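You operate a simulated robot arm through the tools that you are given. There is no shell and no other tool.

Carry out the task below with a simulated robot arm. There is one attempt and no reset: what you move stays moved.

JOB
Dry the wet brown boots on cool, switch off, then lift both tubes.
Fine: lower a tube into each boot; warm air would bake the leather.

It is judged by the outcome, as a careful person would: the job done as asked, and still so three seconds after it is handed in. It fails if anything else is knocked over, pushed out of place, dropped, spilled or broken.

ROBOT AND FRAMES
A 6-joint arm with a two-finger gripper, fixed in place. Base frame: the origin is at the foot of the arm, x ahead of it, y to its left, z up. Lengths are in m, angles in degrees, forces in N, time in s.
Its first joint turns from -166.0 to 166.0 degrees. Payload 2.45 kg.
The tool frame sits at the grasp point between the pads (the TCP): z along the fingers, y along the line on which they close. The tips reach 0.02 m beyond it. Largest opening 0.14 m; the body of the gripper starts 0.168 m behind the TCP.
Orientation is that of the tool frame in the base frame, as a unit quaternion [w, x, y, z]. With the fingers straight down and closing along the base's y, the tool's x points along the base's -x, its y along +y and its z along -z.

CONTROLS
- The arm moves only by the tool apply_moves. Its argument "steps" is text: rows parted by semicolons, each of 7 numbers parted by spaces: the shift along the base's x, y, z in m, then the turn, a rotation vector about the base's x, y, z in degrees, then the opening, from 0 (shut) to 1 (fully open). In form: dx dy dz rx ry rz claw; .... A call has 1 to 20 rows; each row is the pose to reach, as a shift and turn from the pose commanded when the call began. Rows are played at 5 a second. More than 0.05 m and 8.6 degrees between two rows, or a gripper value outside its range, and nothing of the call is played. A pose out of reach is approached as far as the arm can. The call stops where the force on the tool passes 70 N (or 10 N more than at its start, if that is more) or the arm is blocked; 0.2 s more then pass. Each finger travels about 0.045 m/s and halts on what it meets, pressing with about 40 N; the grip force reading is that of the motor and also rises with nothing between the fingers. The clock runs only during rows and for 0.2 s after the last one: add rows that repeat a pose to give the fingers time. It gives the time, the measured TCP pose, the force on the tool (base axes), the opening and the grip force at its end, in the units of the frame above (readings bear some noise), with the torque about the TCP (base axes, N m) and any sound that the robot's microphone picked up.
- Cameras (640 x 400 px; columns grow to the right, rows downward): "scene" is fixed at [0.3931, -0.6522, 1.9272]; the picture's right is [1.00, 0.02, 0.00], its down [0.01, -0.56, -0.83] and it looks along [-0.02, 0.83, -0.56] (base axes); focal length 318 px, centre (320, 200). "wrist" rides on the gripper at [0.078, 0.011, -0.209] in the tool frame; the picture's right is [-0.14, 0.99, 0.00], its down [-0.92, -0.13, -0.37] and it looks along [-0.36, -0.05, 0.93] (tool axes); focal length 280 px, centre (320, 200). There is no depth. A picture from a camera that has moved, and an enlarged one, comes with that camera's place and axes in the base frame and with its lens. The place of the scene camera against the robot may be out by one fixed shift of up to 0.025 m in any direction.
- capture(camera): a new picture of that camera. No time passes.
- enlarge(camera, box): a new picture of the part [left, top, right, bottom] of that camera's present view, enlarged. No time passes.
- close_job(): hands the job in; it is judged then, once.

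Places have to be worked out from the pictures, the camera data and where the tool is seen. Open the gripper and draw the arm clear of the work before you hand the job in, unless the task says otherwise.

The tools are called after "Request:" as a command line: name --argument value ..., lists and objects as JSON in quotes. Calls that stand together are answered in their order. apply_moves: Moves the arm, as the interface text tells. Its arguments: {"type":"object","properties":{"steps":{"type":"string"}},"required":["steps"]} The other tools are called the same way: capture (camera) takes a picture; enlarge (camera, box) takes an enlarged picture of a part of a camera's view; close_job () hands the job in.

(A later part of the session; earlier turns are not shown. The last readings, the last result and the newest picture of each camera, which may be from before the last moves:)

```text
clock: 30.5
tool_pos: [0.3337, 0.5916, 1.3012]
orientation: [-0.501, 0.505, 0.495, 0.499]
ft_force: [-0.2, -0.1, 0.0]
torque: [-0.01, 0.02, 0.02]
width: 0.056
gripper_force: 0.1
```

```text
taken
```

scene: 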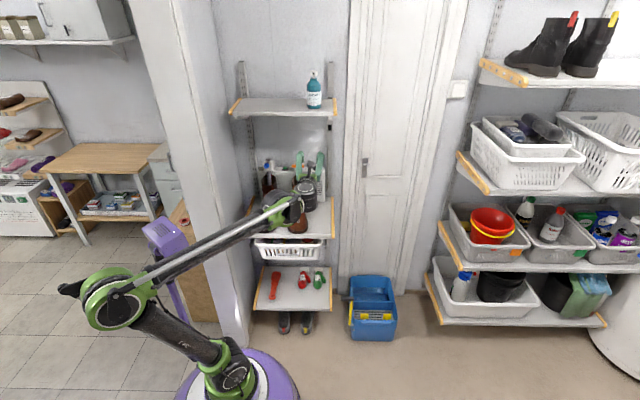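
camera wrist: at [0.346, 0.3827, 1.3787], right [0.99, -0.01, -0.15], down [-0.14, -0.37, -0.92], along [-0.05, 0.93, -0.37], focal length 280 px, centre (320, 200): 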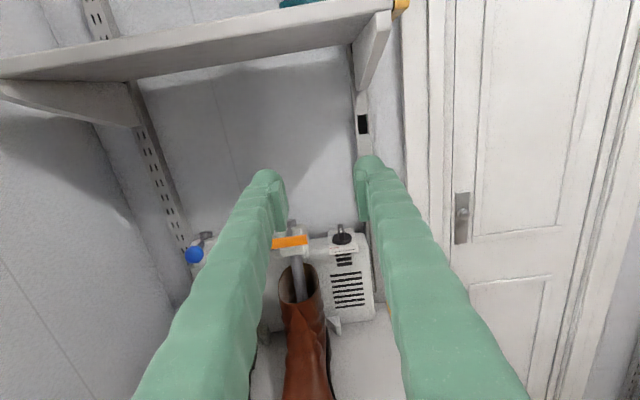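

Now I'll tilt down 45° and move toward the dial for a close view.

Request:
apply_moves --steps "0.003 0 0 -7.5 0 0 0.4; 0.006 0.02 -0.01 -15 0 0 0.4; 0.009 0.04 -0.02 -22.5 0 0 0.4; 0.012 0.06 -0.03 -30 0 0 0.4; 0.014 0.08 -0.04 -37.5 0 0 0.4; 0.016 0.1 -0.05 -45 0 0 0.4; 0.016 0.13 -0.055 -45 0 0 0.4"

Request:
capture --camera "wrist"

Request:
capture --camera "scene"

Request:
enlarge --camera "wrist" --box '[260, 170, 380, 260]'

```text
clock: 32.1
tool_pos: [0.3479, 0.7226, 1.245]
orientation: [-0.27, 0.658, 0.649, 0.271]
ft_force: [-0.2, -0.2, 0.6]
torque: [0.03, 0.0, -0.01]
width: 0.0562
gripper_force: 0.0
```

```text
taken
camera wrist: at [0.3605, 0.6304, 1.448], right [0.99, -0.11, -0.1], down [-0.14, -0.91, -0.39], along [-0.05, 0.4, -0.92], focal length 280 px, centre (320, 200)
```

wrist: 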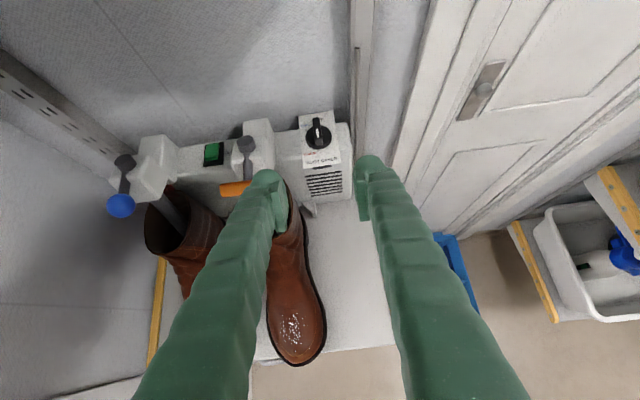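

```text
taken
```

scene: 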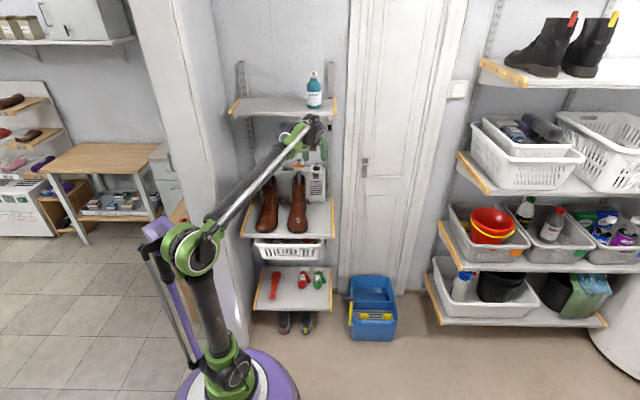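

```text
4.44 times, centred on (320, 215) of wrist
camera zoom: at [0.3605, 0.6304, 1.448], right [0.99, -0.11, -0.1], down [-0.14, -0.91, -0.39], along [-0.05, 0.4, -0.92], focal length 1246 px, centre (320, 133)
```

zoom: 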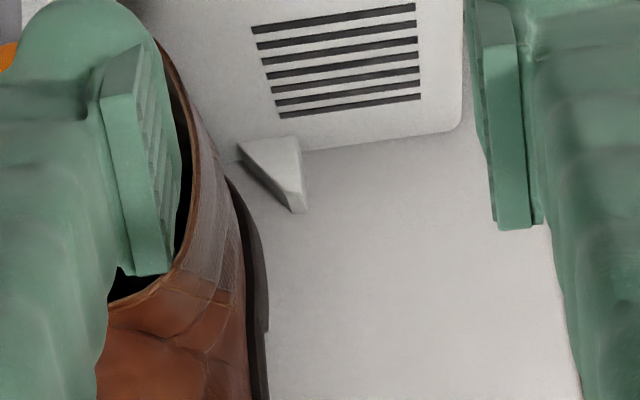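

Request:
enlarge --camera "wrist" --box '[285, 100, 355, 180]'

Request:
enlarge --camera "scene" --box '[240, 110, 340, 245]'

```text
5.00 times, centred on (320, 140) of wrist
camera zoom: at [0.3605, 0.6304, 1.448], right [0.99, -0.11, -0.1], down [-0.14, -0.91, -0.39], along [-0.05, 0.4, -0.92], focal length 1402 px, centre (320, 500)
```

zoom: 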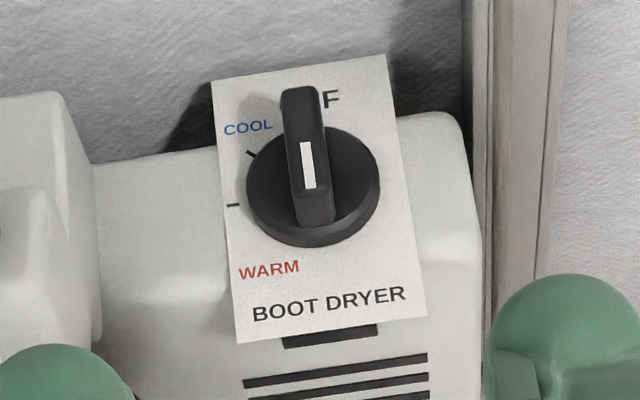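

```text
2.96 times, centred on (290, 178) of scene
camera zoom: at [0.3931, -0.6522, 1.9272], right [1.0, 0.02, 0.0], down [0.01, -0.56, -0.83], along [-0.02, 0.83, -0.56], focal length 943 px, centre (409, 267)
```

zoom: 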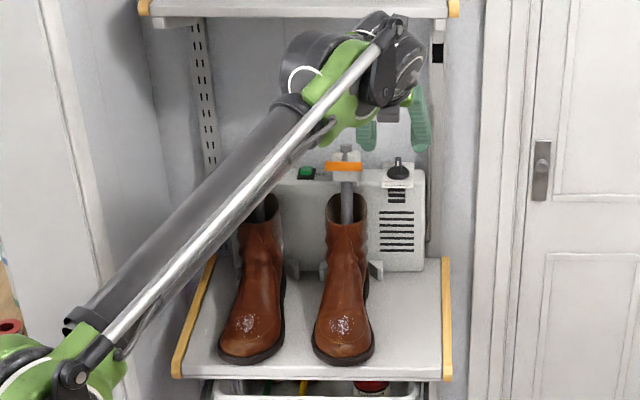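

The view is good: COOL at upper left and WARM at lower left. I'll zoom further to pin down the ticks and the pointer mark.

Request:
enlarge --camera "wrist" --box '[300, 112, 340, 172]'

Request:
enlarge --camera "wrist" --box '[298, 115, 328, 135]'

Request:
enlarge --camera "wrist" --box '[298, 132, 328, 156]'

```text
6.67 times, centred on (320, 142) of wrist
camera zoom: at [0.3605, 0.6304, 1.448], right [0.99, -0.11, -0.1], down [-0.14, -0.91, -0.39], along [-0.05, 0.4, -0.92], focal length 1869 px, centre (320, 587)
```

zoom: 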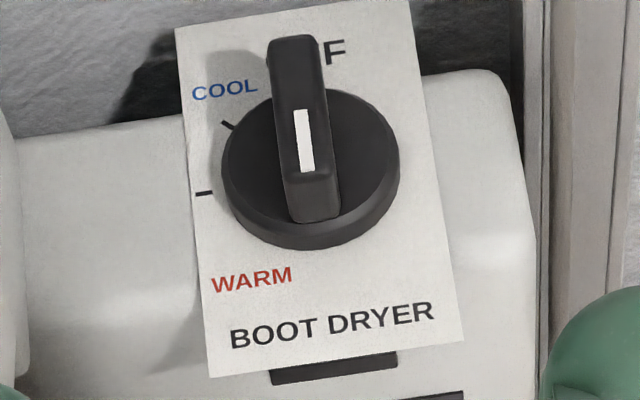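

```text
16.00 times, centred on (313, 125) of wrist
camera zoom: at [0.3605, 0.6304, 1.448], right [0.99, -0.11, -0.1], down [-0.14, -0.91, -0.39], along [-0.05, 0.4, -0.92], focal length 4486 px, centre (432, 1400)
```

zoom: 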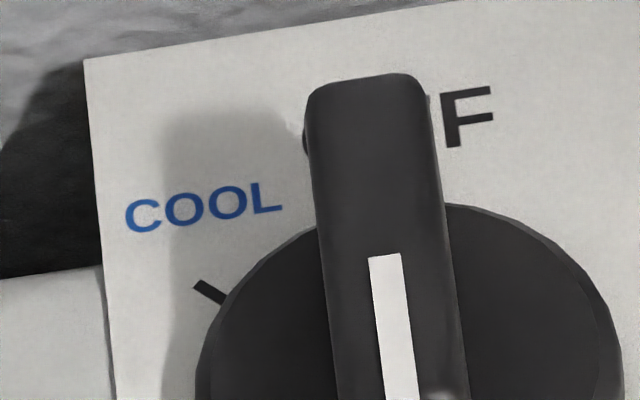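

```text
16.00 times, centred on (313, 144) of wrist
camera zoom: at [0.3605, 0.6304, 1.448], right [0.99, -0.11, -0.1], down [-0.14, -0.91, -0.39], along [-0.05, 0.4, -0.92], focal length 4486 px, centre (432, 1096)
```

zoom: 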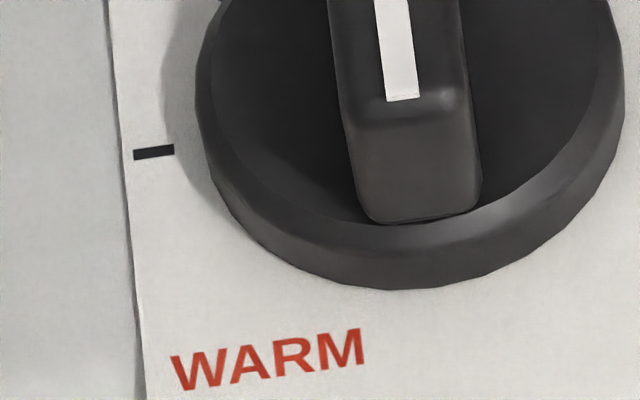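

The fin lies along y at OFF, about (0.350, 0.894), top z about 1.108. The COOL tick is about 45–48° counter-clockwise and the WARM tick at 90°. I'll bring the open fingers to just above the fin.

Request:
apply_moves --steps "0.001 0.03 -0.015 0 0 0 0.35; 0.002 0.06 -0.03 0 0 0 0.3; 0.002 0.09 -0.045 0 0 0 0.3; 0.002 0.12 -0.06 0 0 0 0.3; 0.002 0.15 -0.07 0 0 0 0.3; 0.002 0.17 -0.08 0 0 0 0.3"

Request:
capture --camera "wrist"

Request:
enlarge --camera "scene" --box '[240, 90, 350, 215]'

```text
clock: 33.5
tool_pos: [0.3515, 0.8915, 1.1645]
orientation: [-0.27, 0.658, 0.649, 0.271]
ft_force: [-0.9, -0.7, 0.2]
torque: [0.02, 0.0, -0.03]
width: 0.042
gripper_force: 0.0
```

```text
taken
camera wrist: at [0.363, 0.7988, 1.3688], right [0.99, -0.11, -0.1], down [-0.14, -0.91, -0.39], along [-0.05, 0.4, -0.92], focal length 280 px, centre (320, 200)
```

wrist: 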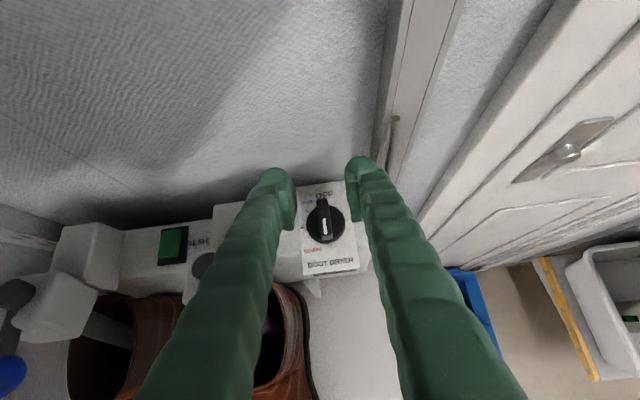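

```text
3.20 times, centred on (295, 152) of scene
camera zoom: at [0.3931, -0.6522, 1.9272], right [1.0, 0.02, 0.0], down [0.01, -0.56, -0.83], along [-0.02, 0.83, -0.56], focal length 1018 px, centre (400, 352)
```

zoom: 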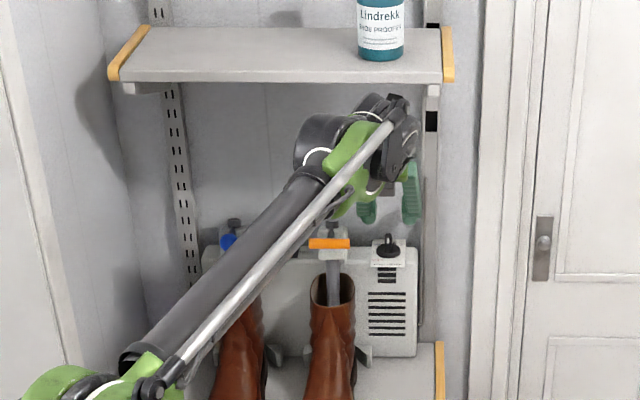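

Request:
enlarge --camera "wrist" --box '[270, 160, 380, 290]'

```text
3.08 times, centred on (325, 225) of wrist
camera zoom: at [0.363, 0.7988, 1.3688], right [0.99, -0.11, -0.1], down [-0.14, -0.91, -0.39], along [-0.05, 0.4, -0.92], focal length 863 px, centre (305, 123)
```

zoom: 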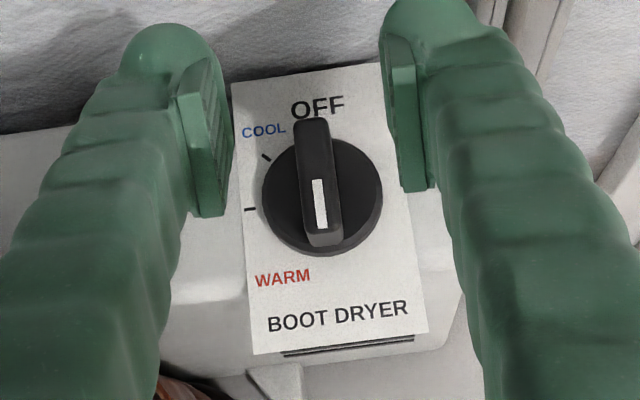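

The fingers straddle the fin well. I'll lower onto it slowly, close, and watch for contact.

Request:
apply_moves --steps "0 0 -0.015 0 0 0 0.3; -0.001 0.001 -0.03 0 0 0 0.3; -0.001 0.001 -0.038 0 0 0 0.3; -0.001 0.001 -0.044 0 0 0 0.3; -0.001 0.001 -0.048 0 0 0 0.3"

Request:
enlarge --camera "wrist" --box '[270, 160, 380, 290]'

```text
clock: 34.7
tool_pos: [0.352, 0.8913, 1.1165]
orientation: [-0.268, 0.659, 0.648, 0.271]
ft_force: [-0.3, 0.1, -0.5]
torque: [0.02, 0.01, 0.02]
width: 0.0421
gripper_force: 0.0
```

```text
3.08 times, centred on (325, 225) of wrist
camera zoom: at [0.3634, 0.7998, 1.32], right [0.99, -0.11, -0.1], down [-0.14, -0.91, -0.39], along [-0.05, 0.4, -0.92], focal length 863 px, centre (305, 123)
```

zoom: 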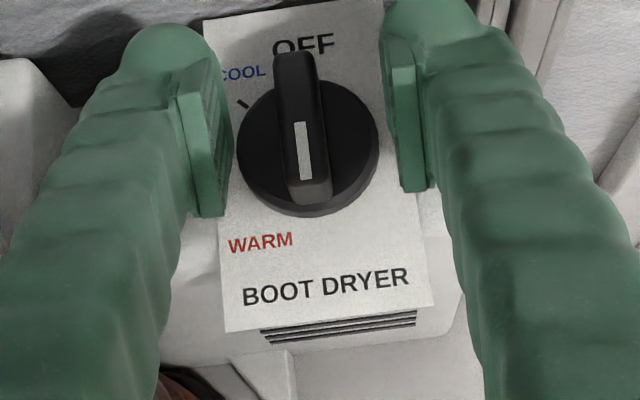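

Request:
apply_moves --steps "-0.002 0.001 -0.001 0 0 0 0.3; -0.002 0.001 -0.001 0 0 0 0.15; -0.002 0.001 -0.001 0 0 0 0; -0.002 0.001 -0.001 0 0 0 0; -0.002 0.001 -0.001 0 0 0 0"

Request:
enlarge --camera "wrist" --box '[270, 160, 380, 290]'

```text
clock: 35.9
tool_pos: [0.3507, 0.8931, 1.1149]
orientation: [-0.269, 0.659, 0.648, 0.272]
ft_force: [1.3, 1.0, 0.0]
torque: [0.06, -0.13, 0.08]
width: 0.011
gripper_force: 38.4
```

```text
3.08 times, centred on (325, 225) of wrist
camera zoom: at [0.3613, 0.8015, 1.3191], right [0.99, -0.11, -0.1], down [-0.14, -0.91, -0.39], along [-0.05, 0.4, -0.92], focal length 863 px, centre (305, 123)
```

zoom: 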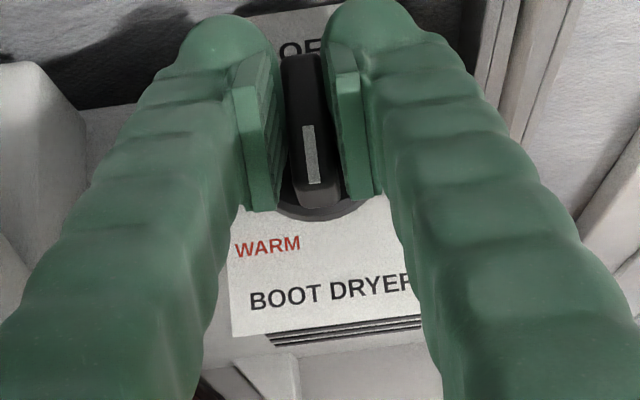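

The fin is gripped (0.011). I'll turn it counter-clockwise about the knob axis, stopping halfway to check.

Request:
apply_moves --steps "0 0 0 0 -0.5 5 0; 0 0 0 0 -1 10 0; 0 0 0 0 -1.5 15 0; 0 0 0 0 -2 20 0"

Request:
enlarge --camera "wrist" --box '[270, 160, 380, 290]'

Request:
enlarge --camera "scene" --box '[230, 80, 360, 225]'

```text
clock: 36.9
tool_pos: [0.3505, 0.8925, 1.1143]
orientation: [-0.301, 0.531, 0.757, 0.232]
ft_force: [10.0, 9.6, 7.2]
torque: [0.38, 0.06, -0.02]
width: 0.011
gripper_force: 38.5
```

```text
3.08 times, centred on (325, 225) of wrist
camera zoom: at [0.3852, 0.8092, 1.3199], right [0.97, 0.24, -0.06], down [0.19, -0.9, -0.39], along [-0.15, 0.36, -0.92], focal length 863 px, centre (305, 123)
```

zoom: 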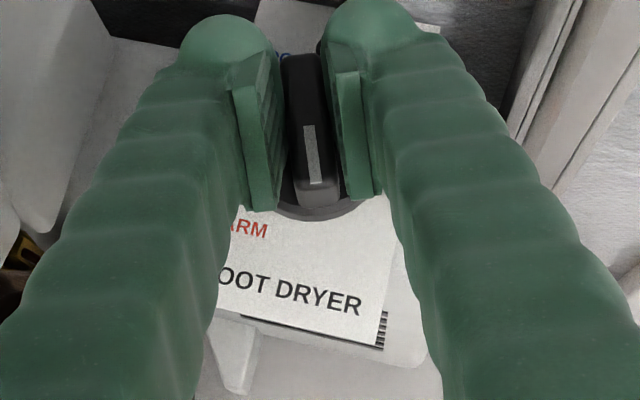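

```text
2.76 times, centred on (295, 152) of scene
camera zoom: at [0.3931, -0.6522, 1.9272], right [1.0, 0.02, 0.0], down [0.01, -0.56, -0.83], along [-0.02, 0.83, -0.56], focal length 878 px, centre (389, 331)
```

zoom: 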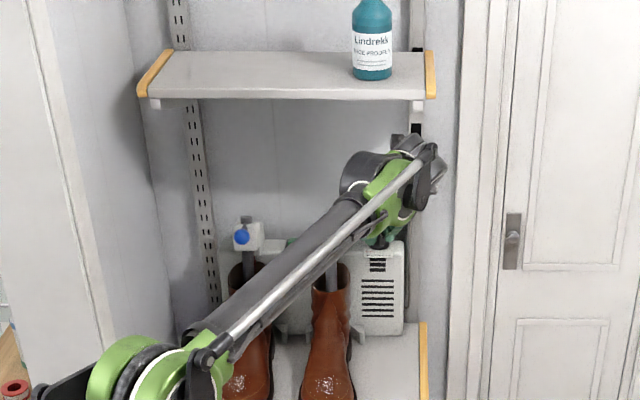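

The knob follows the turn. I'll finish the rotation to 45–47° total.

Request:
apply_moves --steps "0 0 0 0 -0.5 5 0; 0 0 0 0 -1 10 0; 0 0 0 0 -1.5 15 0; 0 0 0 0 -2 20 0; 0 0 0 0 -2.5 25 0; 0 0 0 0 -2.5 26 0"

Request:
enlarge --camera "wrist" --box '[270, 160, 380, 290]'

Request:
enlarge --camera "scene" --box '[230, 80, 360, 245]'

```text
clock: 38.3
tool_pos: [0.3492, 0.8938, 1.1159]
orientation: [-0.329, 0.341, 0.864, 0.169]
ft_force: [11.3, 0.0, 2.2]
torque: [-0.06, 0.07, -0.06]
width: 0.0111
gripper_force: 38.0
```

```text
3.08 times, centred on (325, 225) of wrist
camera zoom: at [0.41, 0.8307, 1.3219], right [0.77, 0.64, -0.03], down [0.58, -0.72, -0.37], along [-0.26, 0.27, -0.93], focal length 863 px, centre (305, 123)
```

zoom: 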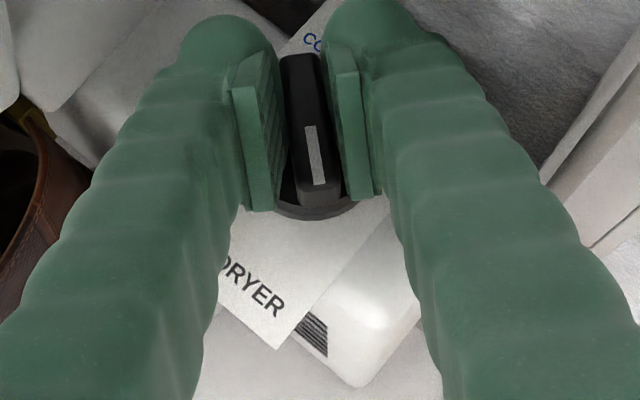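

```text
2.42 times, centred on (295, 162) of scene
camera zoom: at [0.3931, -0.6522, 1.9272], right [1.0, 0.02, 0.0], down [0.01, -0.56, -0.83], along [-0.02, 0.83, -0.56], focal length 772 px, centre (381, 291)
```

zoom: 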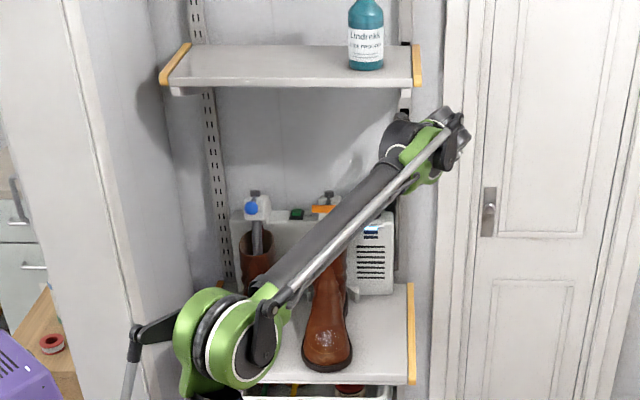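

There's now a blue light at the dryer's small vent. I'll zoom in on it.

Request:
enlarge --camera "scene" --box '[285, 150, 330, 190]'

Request:
enlarge --camera "scene" --box '[250, 180, 330, 240]'

```text
10.00 times, centred on (308, 170) of scene
camera zoom: at [0.3931, -0.6522, 1.9272], right [1.0, 0.02, 0.0], down [0.01, -0.56, -0.83], along [-0.02, 0.83, -0.56], focal length 3182 px, centre (445, 500)
```

zoom: 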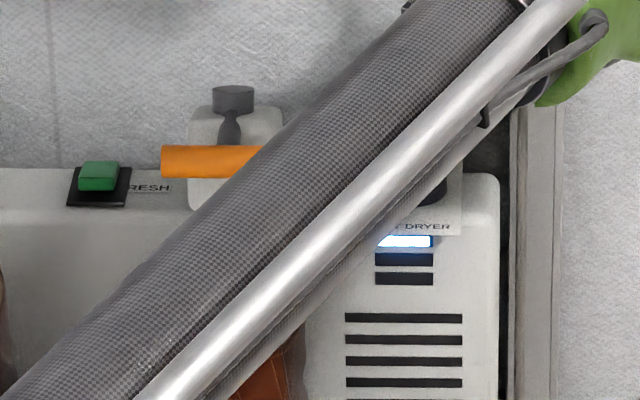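

```text
6.67 times, centred on (290, 210) of scene
camera zoom: at [0.3931, -0.6522, 1.9272], right [1.0, 0.02, 0.0], down [0.01, -0.56, -0.83], along [-0.02, 0.83, -0.56], focal length 2122 px, centre (520, 133)
```

zoom: 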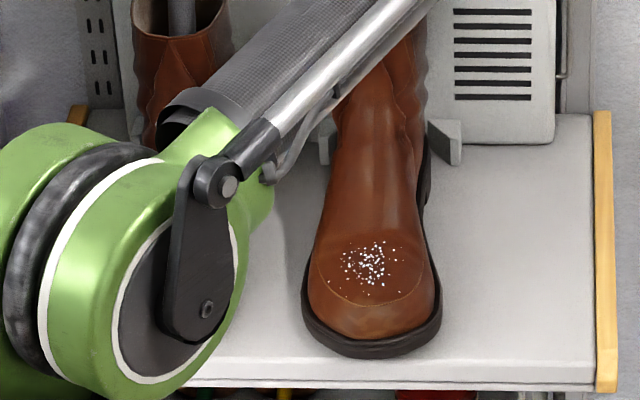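

The blue light shows the dryer is running on cool. I'll hold still and let it dry, watching the droplets on the toe.

Request:
apply_moves --steps "0 0 0 0 0 0 0; 0 0 0 0 0 0 0; 0 0 0 0 0 0 0; 0 0 0 0 0 0 0; 0 0 0 0 0 0 0; 0 0 0 0 0 0 0; 0 0 0 0 0 0 0; 0 0 0 0 0 0 0; 0 0 0 0 0 0 0; 0 0 0 0 0 0 0; 0 0 0 0 0 0 0; 0 0 0 0 0 0 0; 0 0 0 0 0 0 0; 0 0 0 0 0 0 0; 0 0 0 0 0 0 0"

Request:
enlarge --camera "scene" --box '[250, 150, 330, 240]'

```text
clock: 41.5
tool_pos: [0.3501, 0.893, 1.1166]
orientation: [-0.33, 0.341, 0.864, 0.169]
ft_force: [12.9, -11.0, -4.1]
torque: [-0.22, -0.07, -0.02]
width: 0.0113
gripper_force: 37.7
```

```text
4.44 times, centred on (290, 195) of scene
camera zoom: at [0.3931, -0.6522, 1.9272], right [1.0, 0.02, 0.0], down [0.01, -0.56, -0.83], along [-0.02, 0.83, -0.56], focal length 1414 px, centre (453, 222)
```

zoom: 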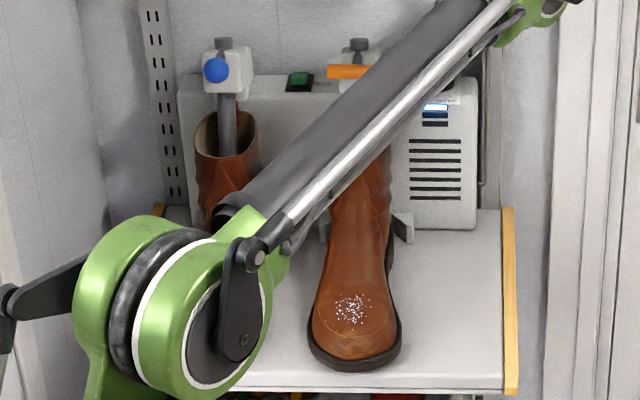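

Request:
enlarge --camera "scene" --box '[300, 164, 326, 184]'

Request:
apply_moves --steps "0 0 0 0 0 0 0; 0 0 0 0 0 0 0; 0 0 0 0 0 0 0; 0 0 0 0 0 0 0; 0 0 0 0 0 0 0; 0 0 0 0 0 0 0; 0 0 0 0 0 0 0; 0 0 0 0 0 0 0; 0 0 0 0 0 0 0; 0 0 0 0 0 0 0; 0 0 0 0 0 0 0; 0 0 0 0 0 0 0; 0 0 0 0 0 0 0; 0 0 0 0 0 0 0; 0 0 0 0 0 0 0; 0 0 0 0 0 0 0; 0 0 0 0 0 0 0; 0 0 0 0 0 0 0; 0 0 0 0 0 0 0; 0 0 0 0 0 0 0"

Request:
enlarge --camera "scene" --box '[300, 164, 326, 184]'

Request:
enlarge --camera "scene" --box '[250, 150, 330, 240]'

```text
16.00 times, centred on (313, 174) of scene
camera zoom: at [0.3931, -0.6522, 1.9272], right [1.0, 0.02, 0.0], down [0.01, -0.56, -0.83], along [-0.02, 0.83, -0.56], focal length 5092 px, centre (432, 616)
```

zoom: 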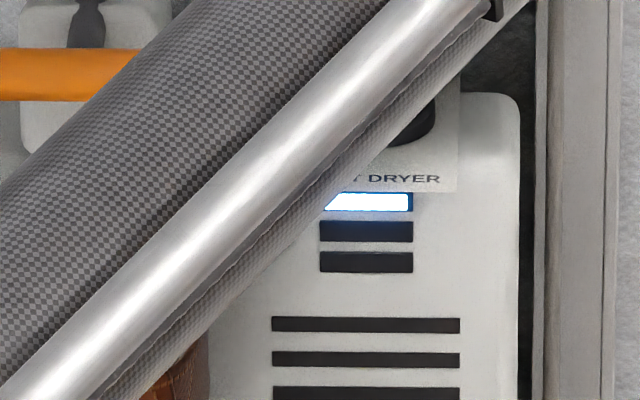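

```text
clock: 45.7
tool_pos: [0.3503, 0.8936, 1.1159]
orientation: [-0.329, 0.342, 0.864, 0.17]
ft_force: [11.5, -7.0, -0.3]
torque: [-0.15, -0.04, 0.02]
width: 0.0109
gripper_force: 38.3
```

```text
16.00 times, centred on (313, 174) of scene
camera zoom: at [0.3931, -0.6522, 1.9272], right [1.0, 0.02, 0.0], down [0.01, -0.56, -0.83], along [-0.02, 0.83, -0.56], focal length 5092 px, centre (432, 616)
```

zoom: 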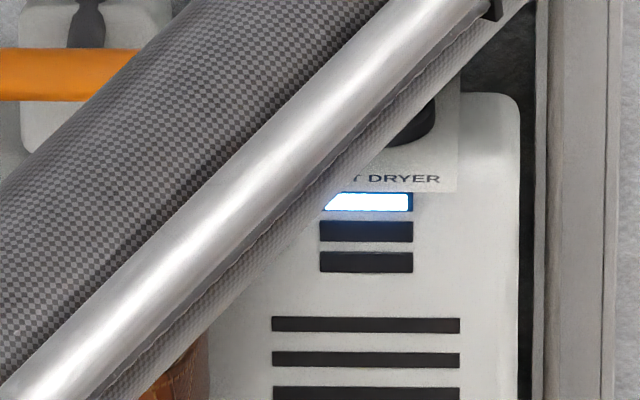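

```text
4.44 times, centred on (290, 195) of scene
camera zoom: at [0.3931, -0.6522, 1.9272], right [1.0, 0.02, 0.0], down [0.01, -0.56, -0.83], along [-0.02, 0.83, -0.56], focal length 1414 px, centre (453, 222)
```

zoom: 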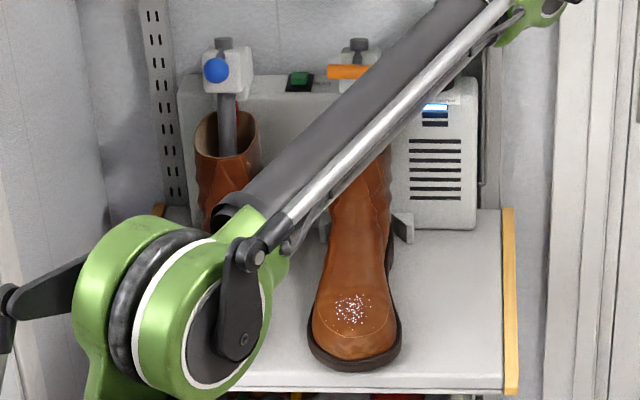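

The leather looks slightly lighter, so it's drying. I'll keep waiting.

Request:
apply_moves --steps "0 0 0 0 0 0 0; 0 0 0 0 0 0 0; 0 0 0 0 0 0 0; 0 0 0 0 0 0 0; 0 0 0 0 0 0 0; 0 0 0 0 0 0 0; 0 0 0 0 0 0 0; 0 0 0 0 0 0 0; 0 0 0 0 0 0 0; 0 0 0 0 0 0 0; 0 0 0 0 0 0 0; 0 0 0 0 0 0 0; 0 0 0 0 0 0 0; 0 0 0 0 0 0 0; 0 0 0 0 0 0 0; 0 0 0 0 0 0 0; 0 0 0 0 0 0 0; 0 0 0 0 0 0 0; 0 0 0 0 0 0 0; 0 0 0 0 0 0 0"

Request:
enlarge --camera "scene" --box '[250, 150, 330, 240]'

```text
clock: 49.9
tool_pos: [0.3492, 0.8941, 1.116]
orientation: [-0.329, 0.341, 0.864, 0.169]
ft_force: [9.4, -0.7, 3.4]
torque: [-0.08, 0.04, 0.01]
width: 0.0111
gripper_force: 38.1
```

```text
4.44 times, centred on (290, 195) of scene
camera zoom: at [0.3931, -0.6522, 1.9272], right [1.0, 0.02, 0.0], down [0.01, -0.56, -0.83], along [-0.02, 0.83, -0.56], focal length 1414 px, centre (453, 222)
```

zoom: 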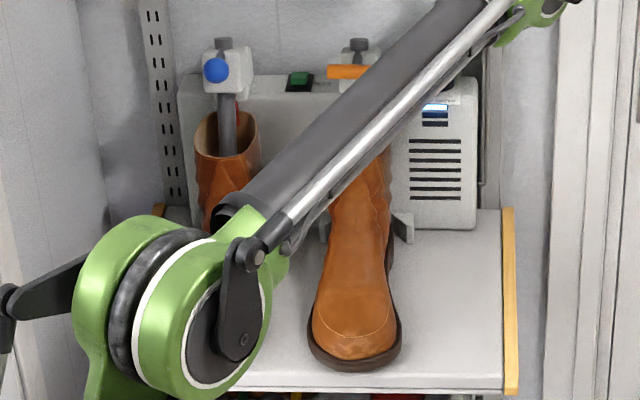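

The droplets on the right boot are gone and both boots are lighter. I'll wait briefly and check the colour has settled before switching off.

Request:
apply_moves --steps "0 0 0 0 0 0 0; 0 0 0 0 0 0 0; 0 0 0 0 0 0 0; 0 0 0 0 0 0 0; 0 0 0 0 0 0 0; 0 0 0 0 0 0 0; 0 0 0 0 0 0 0; 0 0 0 0 0 0 0; 0 0 0 0 0 0 0; 0 0 0 0 0 0 0"

Request:
enlarge --camera "scene" --box '[250, 150, 330, 240]'

Request:
capture --camera "wrist"

```text
clock: 52.1
tool_pos: [0.3487, 0.8933, 1.1169]
orientation: [-0.329, 0.341, 0.864, 0.169]
ft_force: [8.9, 1.3, 4.0]
torque: [-0.08, -0.01, -0.03]
width: 0.0112
gripper_force: 38.0
```

```text
4.44 times, centred on (290, 195) of scene
camera zoom: at [0.3931, -0.6522, 1.9272], right [1.0, 0.02, 0.0], down [0.01, -0.56, -0.83], along [-0.02, 0.83, -0.56], focal length 1414 px, centre (453, 222)
```

zoom: 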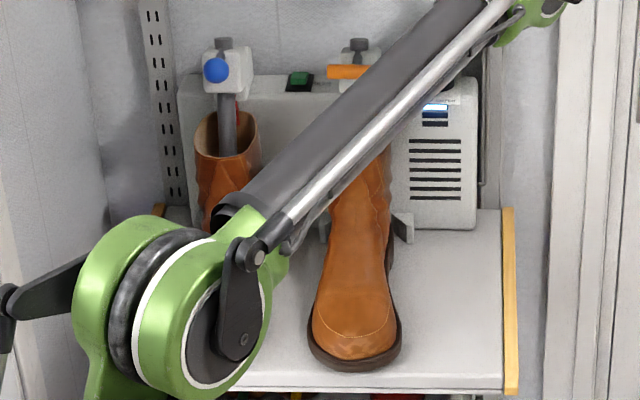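

```text
taken
camera wrist: at [0.4095, 0.8311, 1.3219], right [0.77, 0.64, -0.03], down [0.58, -0.72, -0.37], along [-0.26, 0.27, -0.93], focal length 280 px, centre (320, 200)
```

wrist: 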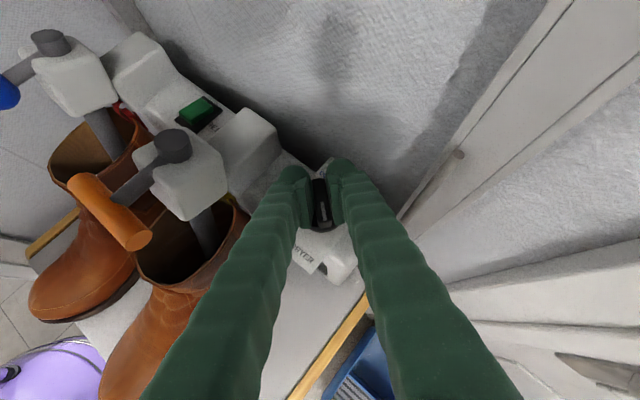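

Both boots look dry and the colour is stable. I'll turn the knob back clockwise to OFF.

Request:
apply_moves --steps "0 0 0 0 0.5 -6 0; 0 0 0 0 1 -12 0; 0 0 0 0 1.5 -18 0; 0 0 0 0 2.2 -24 0; 0 0 0 0 3 -30 0; 0 0 0 0 3.5 -36 0; 0 0 0 0 4 -42 0; 0 0 0 0 4.5 -46 0; 0 0 0 0 4.5 -47 0"

Request:
enlarge --camera "scene" --box '[230, 110, 350, 245]'

Request:
enlarge --camera "wrist" --box '[270, 160, 380, 290]'

```text
clock: 54.1
tool_pos: [0.3503, 0.8938, 1.1151]
orientation: [-0.266, 0.664, 0.643, 0.274]
ft_force: [19.0, 22.1, 16.7]
torque: [0.36, -0.37, 0.2]
width: 0.0108
gripper_force: 37.8
```

```text
2.96 times, centred on (290, 178) of scene
camera zoom: at [0.3931, -0.6522, 1.9272], right [1.0, 0.02, 0.0], down [0.01, -0.56, -0.83], along [-0.02, 0.83, -0.56], focal length 943 px, centre (409, 267)
```

zoom: 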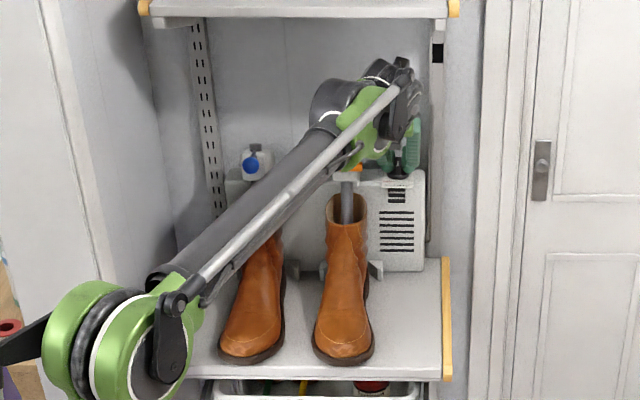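

```text
3.08 times, centred on (325, 225) of wrist
camera zoom: at [0.3594, 0.8017, 1.3187], right [0.99, -0.13, -0.1], down [-0.16, -0.91, -0.39], along [-0.04, 0.4, -0.92], focal length 863 px, centre (305, 123)
```

zoom: 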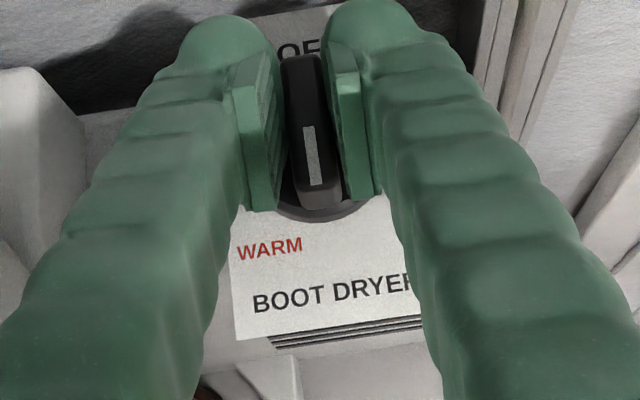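

The light is out, the knob is at OFF and both boots are dry. I'll release the knob and back out the way I came in.

Request:
apply_moves --steps "0 0 0 0 0 0 0.15; 0 0 0 0 0 0 0.3; 0 0 0 0 0 0 0.3; 0 0 0.015 0 0 0 0.3; 0 0 0.03 0 0 0 0.3; 0 0 0.048 0 0 0 0.3; 0 -0.03 0.06 0 0 0 0.3; 0 -0.07 0.075 0 0 0 0.35; 0 -0.11 0.095 0 0 0 0.4; 0 -0.15 0.115 0 0 0 0.4; 0 -0.19 0.13 0 0 0 0.4; 0 -0.23 0.13 0 0 0 0.4"

Request:
enlarge --camera "wrist" --box '[270, 60, 380, 180]'

Request:
enlarge --camera "scene" --box '[230, 110, 350, 245]'

```text
clock: 56.7
tool_pos: [0.3485, 0.6647, 1.2445]
orientation: [-0.267, 0.663, 0.643, 0.273]
ft_force: [0.1, 0.4, 0.3]
torque: [0.0, 0.03, 0.01]
width: 0.0559
gripper_force: 0.1
```

```text
3.33 times, centred on (325, 120) of wrist
camera zoom: at [0.3588, 0.5725, 1.4479], right [0.99, -0.13, -0.1], down [-0.16, -0.91, -0.39], along [-0.04, 0.4, -0.92], focal length 935 px, centre (303, 467)
```

zoom: 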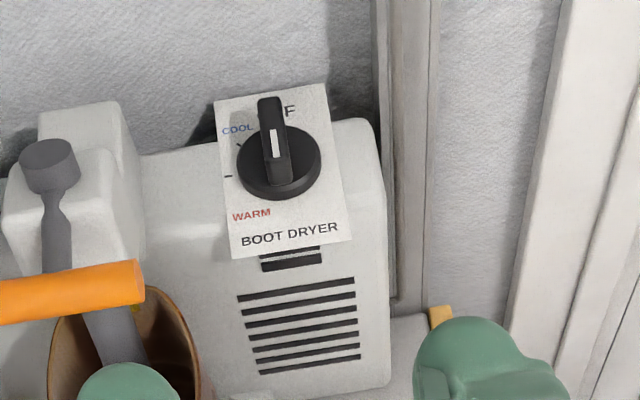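

```text
2.96 times, centred on (290, 178) of scene
camera zoom: at [0.3931, -0.6522, 1.9272], right [1.0, 0.02, 0.0], down [0.01, -0.56, -0.83], along [-0.02, 0.83, -0.56], focal length 943 px, centre (409, 267)
```

zoom: 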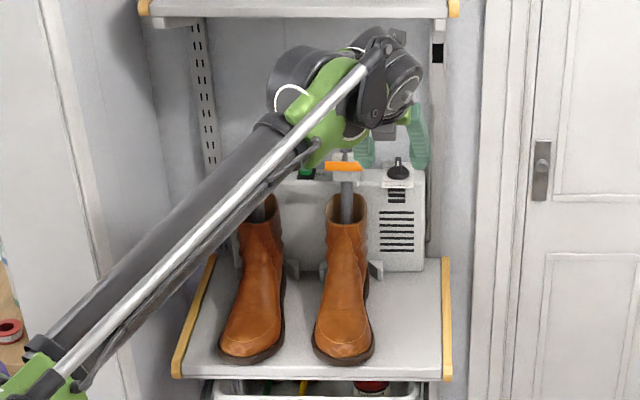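

The dial reads OFF with the lights out. Now to lift the tubes: I'll level the tool, with fingers closing sideways, and line up on the orange bar.

Request:
apply_moves --steps "-0.01 -0.005 0 7.5 0 0 0.5; -0.025 -0.01 0 15 0 0 0.6; -0.04 -0.01 -0.01 22.5 0 0 0.65; -0.055 -0.01 -0.02 30 0 0 0.65; -0.07 -0.01 -0.03 37.5 0 0 0.65; -0.0845 -0.01 -0.04 45 0 0 0.65"

Request:
capture --camera "wrist"

Request:
capture --camera "scene"

```text
clock: 58.1
tool_pos: [0.2648, 0.654, 1.2062]
orientation: [-0.499, 0.511, 0.489, 0.501]
ft_force: [-0.5, 0.9, 0.2]
torque: [0.01, 0.0, 0.04]
width: 0.0911
gripper_force: 0.1
```

```text
taken
camera wrist: at [0.2747, 0.4458, 1.2843], right [0.99, -0.02, -0.16], down [-0.15, -0.37, -0.92], along [-0.04, 0.93, -0.36], focal length 280 px, centre (320, 200)
```

wrist: 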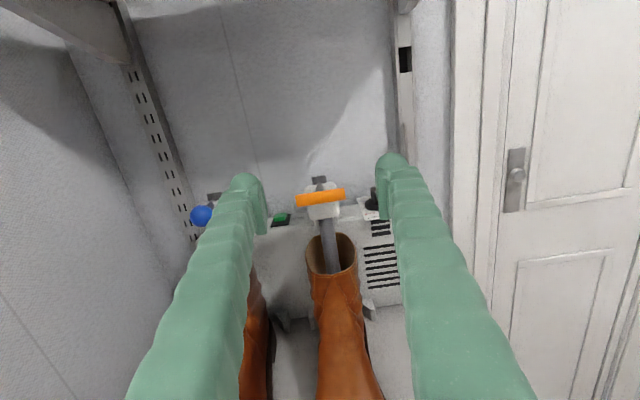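

```text
taken
```

scene: 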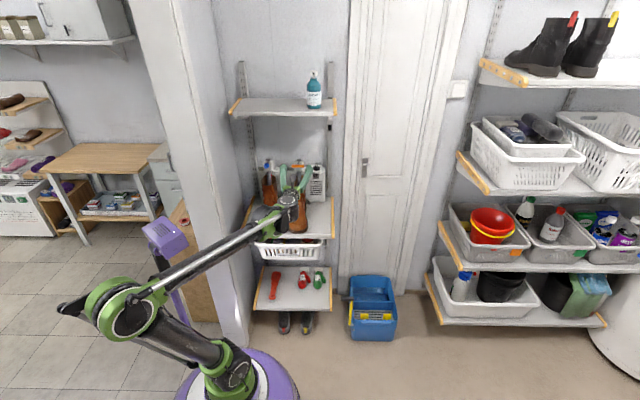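

Request:
apply_moves --steps "-0.002 0.02 -0.015 0 0 0 0.65; -0.003 0.04 -0.03 0 0 0 0.65; -0.003 0.06 -0.044 0 0 0 0.65"

Request:
capture --camera "wrist"

Request:
enlarge --camera "scene" --box '[220, 110, 350, 245]'

```text
clock: 58.9
tool_pos: [0.2613, 0.7127, 1.1604]
orientation: [-0.5, 0.511, 0.489, 0.499]
ft_force: [-0.1, 0.9, -0.3]
torque: [0.0, 0.02, -0.01]
width: 0.091
gripper_force: 0.0
```

```text
taken
camera wrist: at [0.271, 0.504, 1.2392], right [0.99, -0.02, -0.16], down [-0.16, -0.37, -0.92], along [-0.04, 0.93, -0.37], focal length 280 px, centre (320, 200)
```

wrist: 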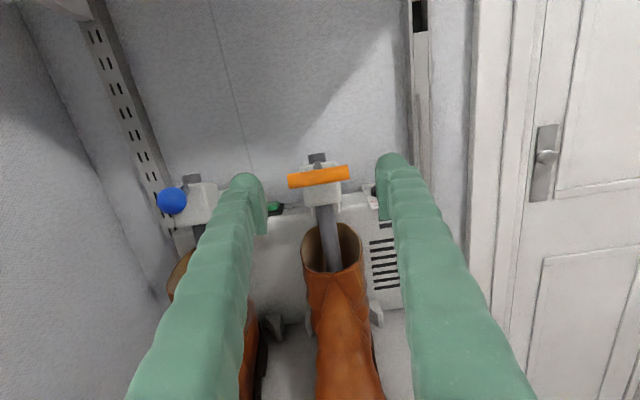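

```text
2.96 times, centred on (285, 178) of scene
camera zoom: at [0.3931, -0.6522, 1.9272], right [1.0, 0.02, 0.0], down [0.01, -0.56, -0.83], along [-0.02, 0.83, -0.56], focal length 943 px, centre (424, 267)
```

zoom: 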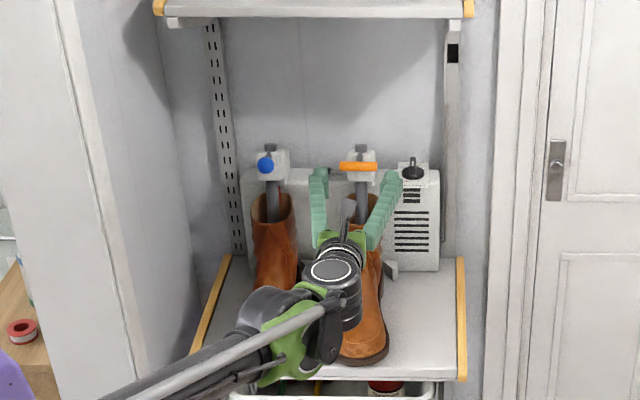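

The bar now resolves to about (0.261, 0.797, 1.150). I'll slide the fingers in either side of its ends and grip it.

Request:
apply_moves --steps "0 0.02 -0.004 0 0 0 0.65; 0 0.04 -0.008 0 0 0 0.65; 0 0.06 -0.009 0 0 0 0.65; 0 0.08 -0.009 0 0 0 0.65"

Request:
capture --camera "wrist"

```text
clock: 59.9
tool_pos: [0.2609, 0.7924, 1.1551]
orientation: [-0.5, 0.511, 0.49, 0.499]
ft_force: [-0.7, -0.6, -0.2]
torque: [-0.03, -0.02, 0.0]
width: 0.0913
gripper_force: 0.0
```

```text
taken
camera wrist: at [0.2705, 0.5841, 1.2327], right [0.99, -0.02, -0.16], down [-0.16, -0.37, -0.92], along [-0.04, 0.93, -0.37], focal length 280 px, centre (320, 200)
```

wrist: 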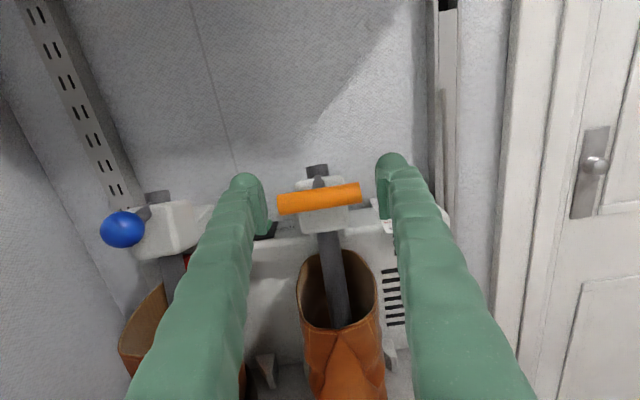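

Request:
apply_moves --steps "0 0 -0.002 0 0 0 0.5; 0 0 -0.002 0 0 0 0.35; 0 0 -0.002 0 0 0 0.2; 0 0 -0.002 0 0 0 0.2; 0 0 -0.002 0 0 0 0.2"

Request:
capture --camera "wrist"

```text
clock: 61.1
tool_pos: [0.2596, 0.7929, 1.1526]
orientation: [-0.501, 0.51, 0.49, 0.499]
ft_force: [-6.8, -1.0, 10.1]
torque: [0.01, 0.22, -0.06]
width: 0.0801
gripper_force: 45.1
```

```text
taken
camera wrist: at [0.2698, 0.584, 1.2309], right [0.99, -0.02, -0.16], down [-0.16, -0.37, -0.92], along [-0.04, 0.93, -0.37], focal length 280 px, centre (320, 200)
```

wrist: 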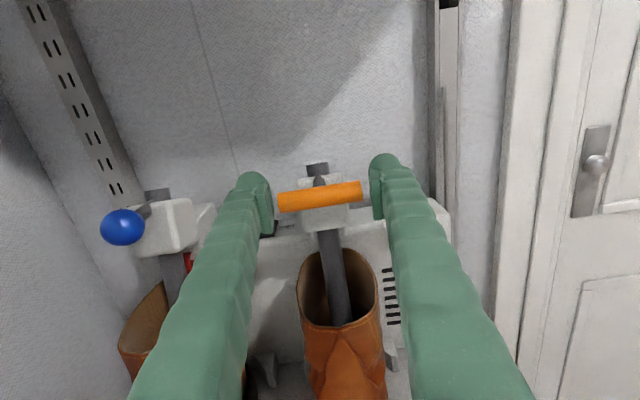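

The fingers hold the bar by its ends. I'll try lifting along the slant.

Request:
apply_moves --steps "0 0.0013 0.005 0 0 0 0.2; 0 0.0026 0.01 0 0 0 0.2; 0 0.005 0.02 0 0 0 0.2; 0 0.0078 0.03 0 0 0 0.2"

Request:
capture --camera "wrist"

```text
clock: 62.1
tool_pos: [0.2588, 0.8003, 1.182]
orientation: [-0.501, 0.511, 0.49, 0.498]
ft_force: [-12.5, -10.2, 2.1]
torque: [-0.13, -0.03, 0.0]
width: 0.0808
gripper_force: 44.9
```

```text
taken
camera wrist: at [0.2699, 0.5924, 1.2597], right [0.99, -0.02, -0.16], down [-0.15, -0.37, -0.92], along [-0.04, 0.93, -0.37], focal length 280 px, centre (320, 200)
```

wrist: 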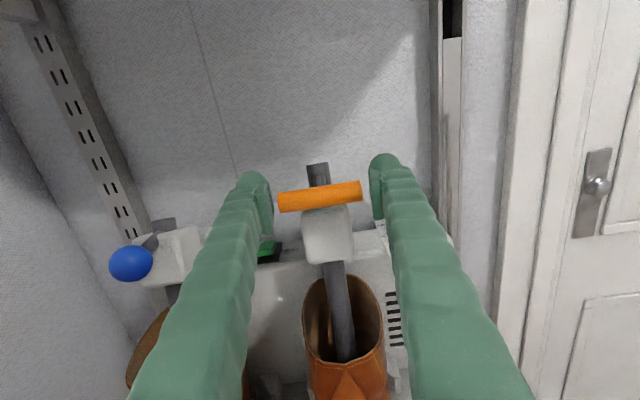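

It's rising with the grip. I'll continue up to the original height.

Request:
apply_moves --steps "0 0.0016 0.01 0 0 0 0.2; 0 0.0042 0.02 0 0 0 0.2; 0 0.0068 0.03 0 0 0 0.2; 0 0.0094 0.04 0 0 0 0.2; 0 0.012 0.05 0 0 0 0.2; 0 0.0146 0.06 0 0 0 0.2; 0 0.0172 0.07 0 0 0 0.2; 0 0.0198 0.08 0 0 0 0.2"

Request:
capture --camera "wrist"

Request:
enlarge --camera "scene" --box '[220, 110, 350, 245]'

```text
clock: 63.9
tool_pos: [0.2602, 0.8214, 1.2601]
orientation: [-0.5, 0.51, 0.491, 0.498]
ft_force: [-19.5, 22.2, -7.8]
torque: [-0.05, -0.06, -0.34]
width: 0.0802
gripper_force: 45.0
```

```text
taken
camera wrist: at [0.2698, 0.6144, 1.3389], right [0.99, -0.02, -0.16], down [-0.15, -0.37, -0.92], along [-0.04, 0.93, -0.37], focal length 280 px, centre (320, 200)
```

wrist: 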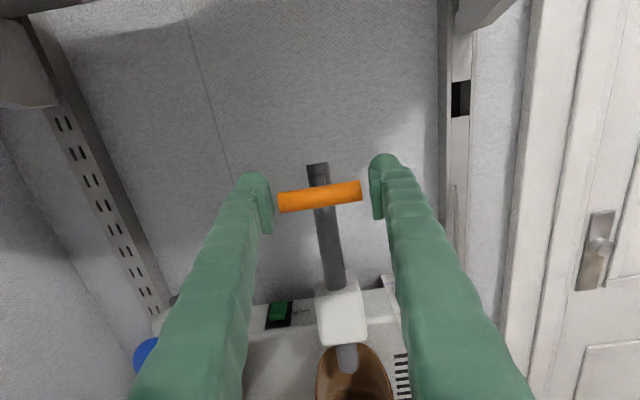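

```text
2.96 times, centred on (285, 178) of scene
camera zoom: at [0.3931, -0.6522, 1.9272], right [1.0, 0.02, 0.0], down [0.01, -0.56, -0.83], along [-0.02, 0.83, -0.56], focal length 943 px, centre (424, 267)
```

zoom: 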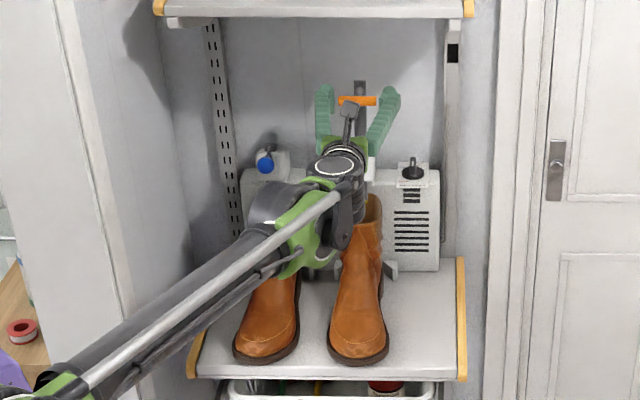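

Request:
apply_moves --steps "0.001 0.002 0 0 0 0 0.2; 0.001 0.0046 0.01 0 0 0 0.2; 0.001 0.0072 0.02 0 0 0 0.2; 0.001 0.0085 0.025 0 0 0 0.2; 0.001 0.0095 0.029 0 0 0 0.2; 0.001 0.0105 0.032 0 0 0 0.2"

Request:
capture --camera "wrist"

Request:
enlarge --camera "scene" --box '[220, 110, 350, 245]'

```text
clock: 65.3
tool_pos: [0.26, 0.831, 1.2923]
orientation: [-0.5, 0.511, 0.49, 0.499]
ft_force: [-36.5, -21.9, -35.4]
torque: [-0.03, -0.26, 0.11]
width: 0.0804
gripper_force: 45.1
```

```text
taken
camera wrist: at [0.2701, 0.622, 1.3715], right [0.99, -0.02, -0.16], down [-0.15, -0.37, -0.92], along [-0.04, 0.93, -0.37], focal length 280 px, centre (320, 200)
```

wrist: 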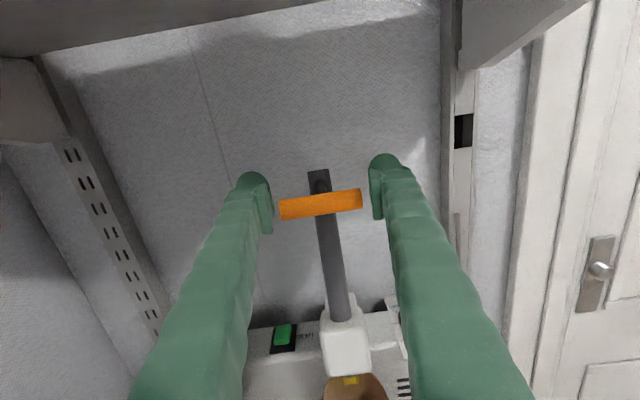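

```text
2.96 times, centred on (285, 178) of scene
camera zoom: at [0.3931, -0.6522, 1.9272], right [1.0, 0.02, 0.0], down [0.01, -0.56, -0.83], along [-0.02, 0.83, -0.56], focal length 943 px, centre (424, 267)
```

zoom: 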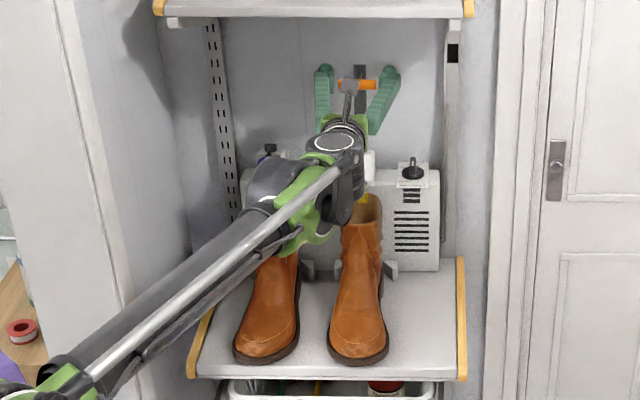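

The tube reached its top stop, with downward force building and the bar slipping slightly in the grip. I'll release and back straight out.

Request:
apply_moves --steps "0 0 -0.003 0 0 0 0.4; 0 0 -0.003 0 0 0 0.7; 0 0 -0.003 0 0 0 0.75; 0 0 -0.003 0 0 0 0.75; 0 -0.03 -0.003 0 0 0 0.75; 0 -0.07 -0.003 0 0 0 0.75; 0 -0.11 -0.003 0 0 0 0.75; 0 -0.15 -0.01 0 0 0 0.7"

Request:
capture --camera "wrist"

Request:
enlarge --camera "scene" --box '[220, 110, 350, 245]'

```text
clock: 67.1
tool_pos: [0.2634, 0.6817, 1.281]
orientation: [-0.501, 0.511, 0.49, 0.498]
ft_force: [1.0, 0.3, 0.6]
torque: [0.0, 0.0, 0.02]
width: 0.0977
gripper_force: 0.0
```

```text
taken
camera wrist: at [0.2727, 0.4725, 1.3598], right [0.99, -0.02, -0.16], down [-0.16, -0.37, -0.92], along [-0.04, 0.93, -0.37], focal length 280 px, centre (320, 200)
```

wrist: 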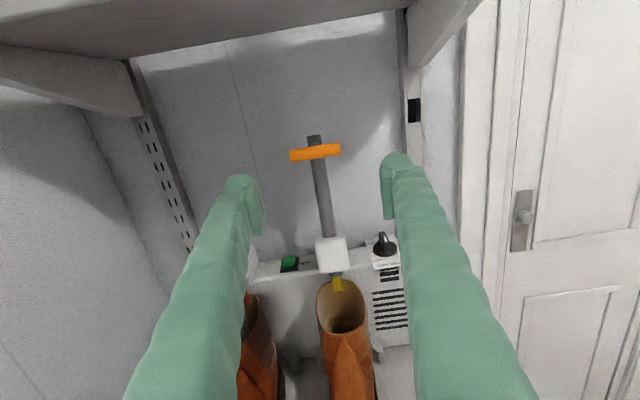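

```text
2.96 times, centred on (285, 178) of scene
camera zoom: at [0.3931, -0.6522, 1.9272], right [1.0, 0.02, 0.0], down [0.01, -0.56, -0.83], along [-0.02, 0.83, -0.56], focal length 943 px, centre (424, 267)
```

zoom: 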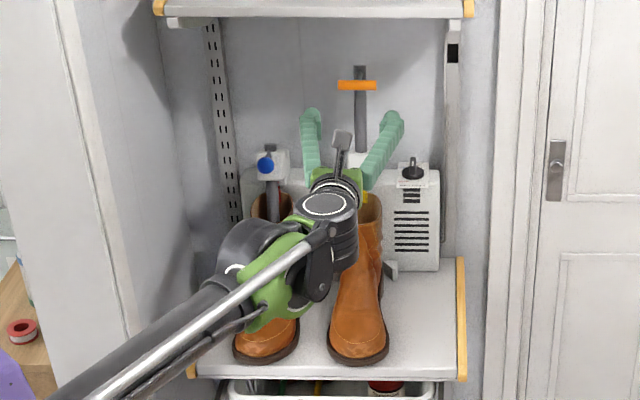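

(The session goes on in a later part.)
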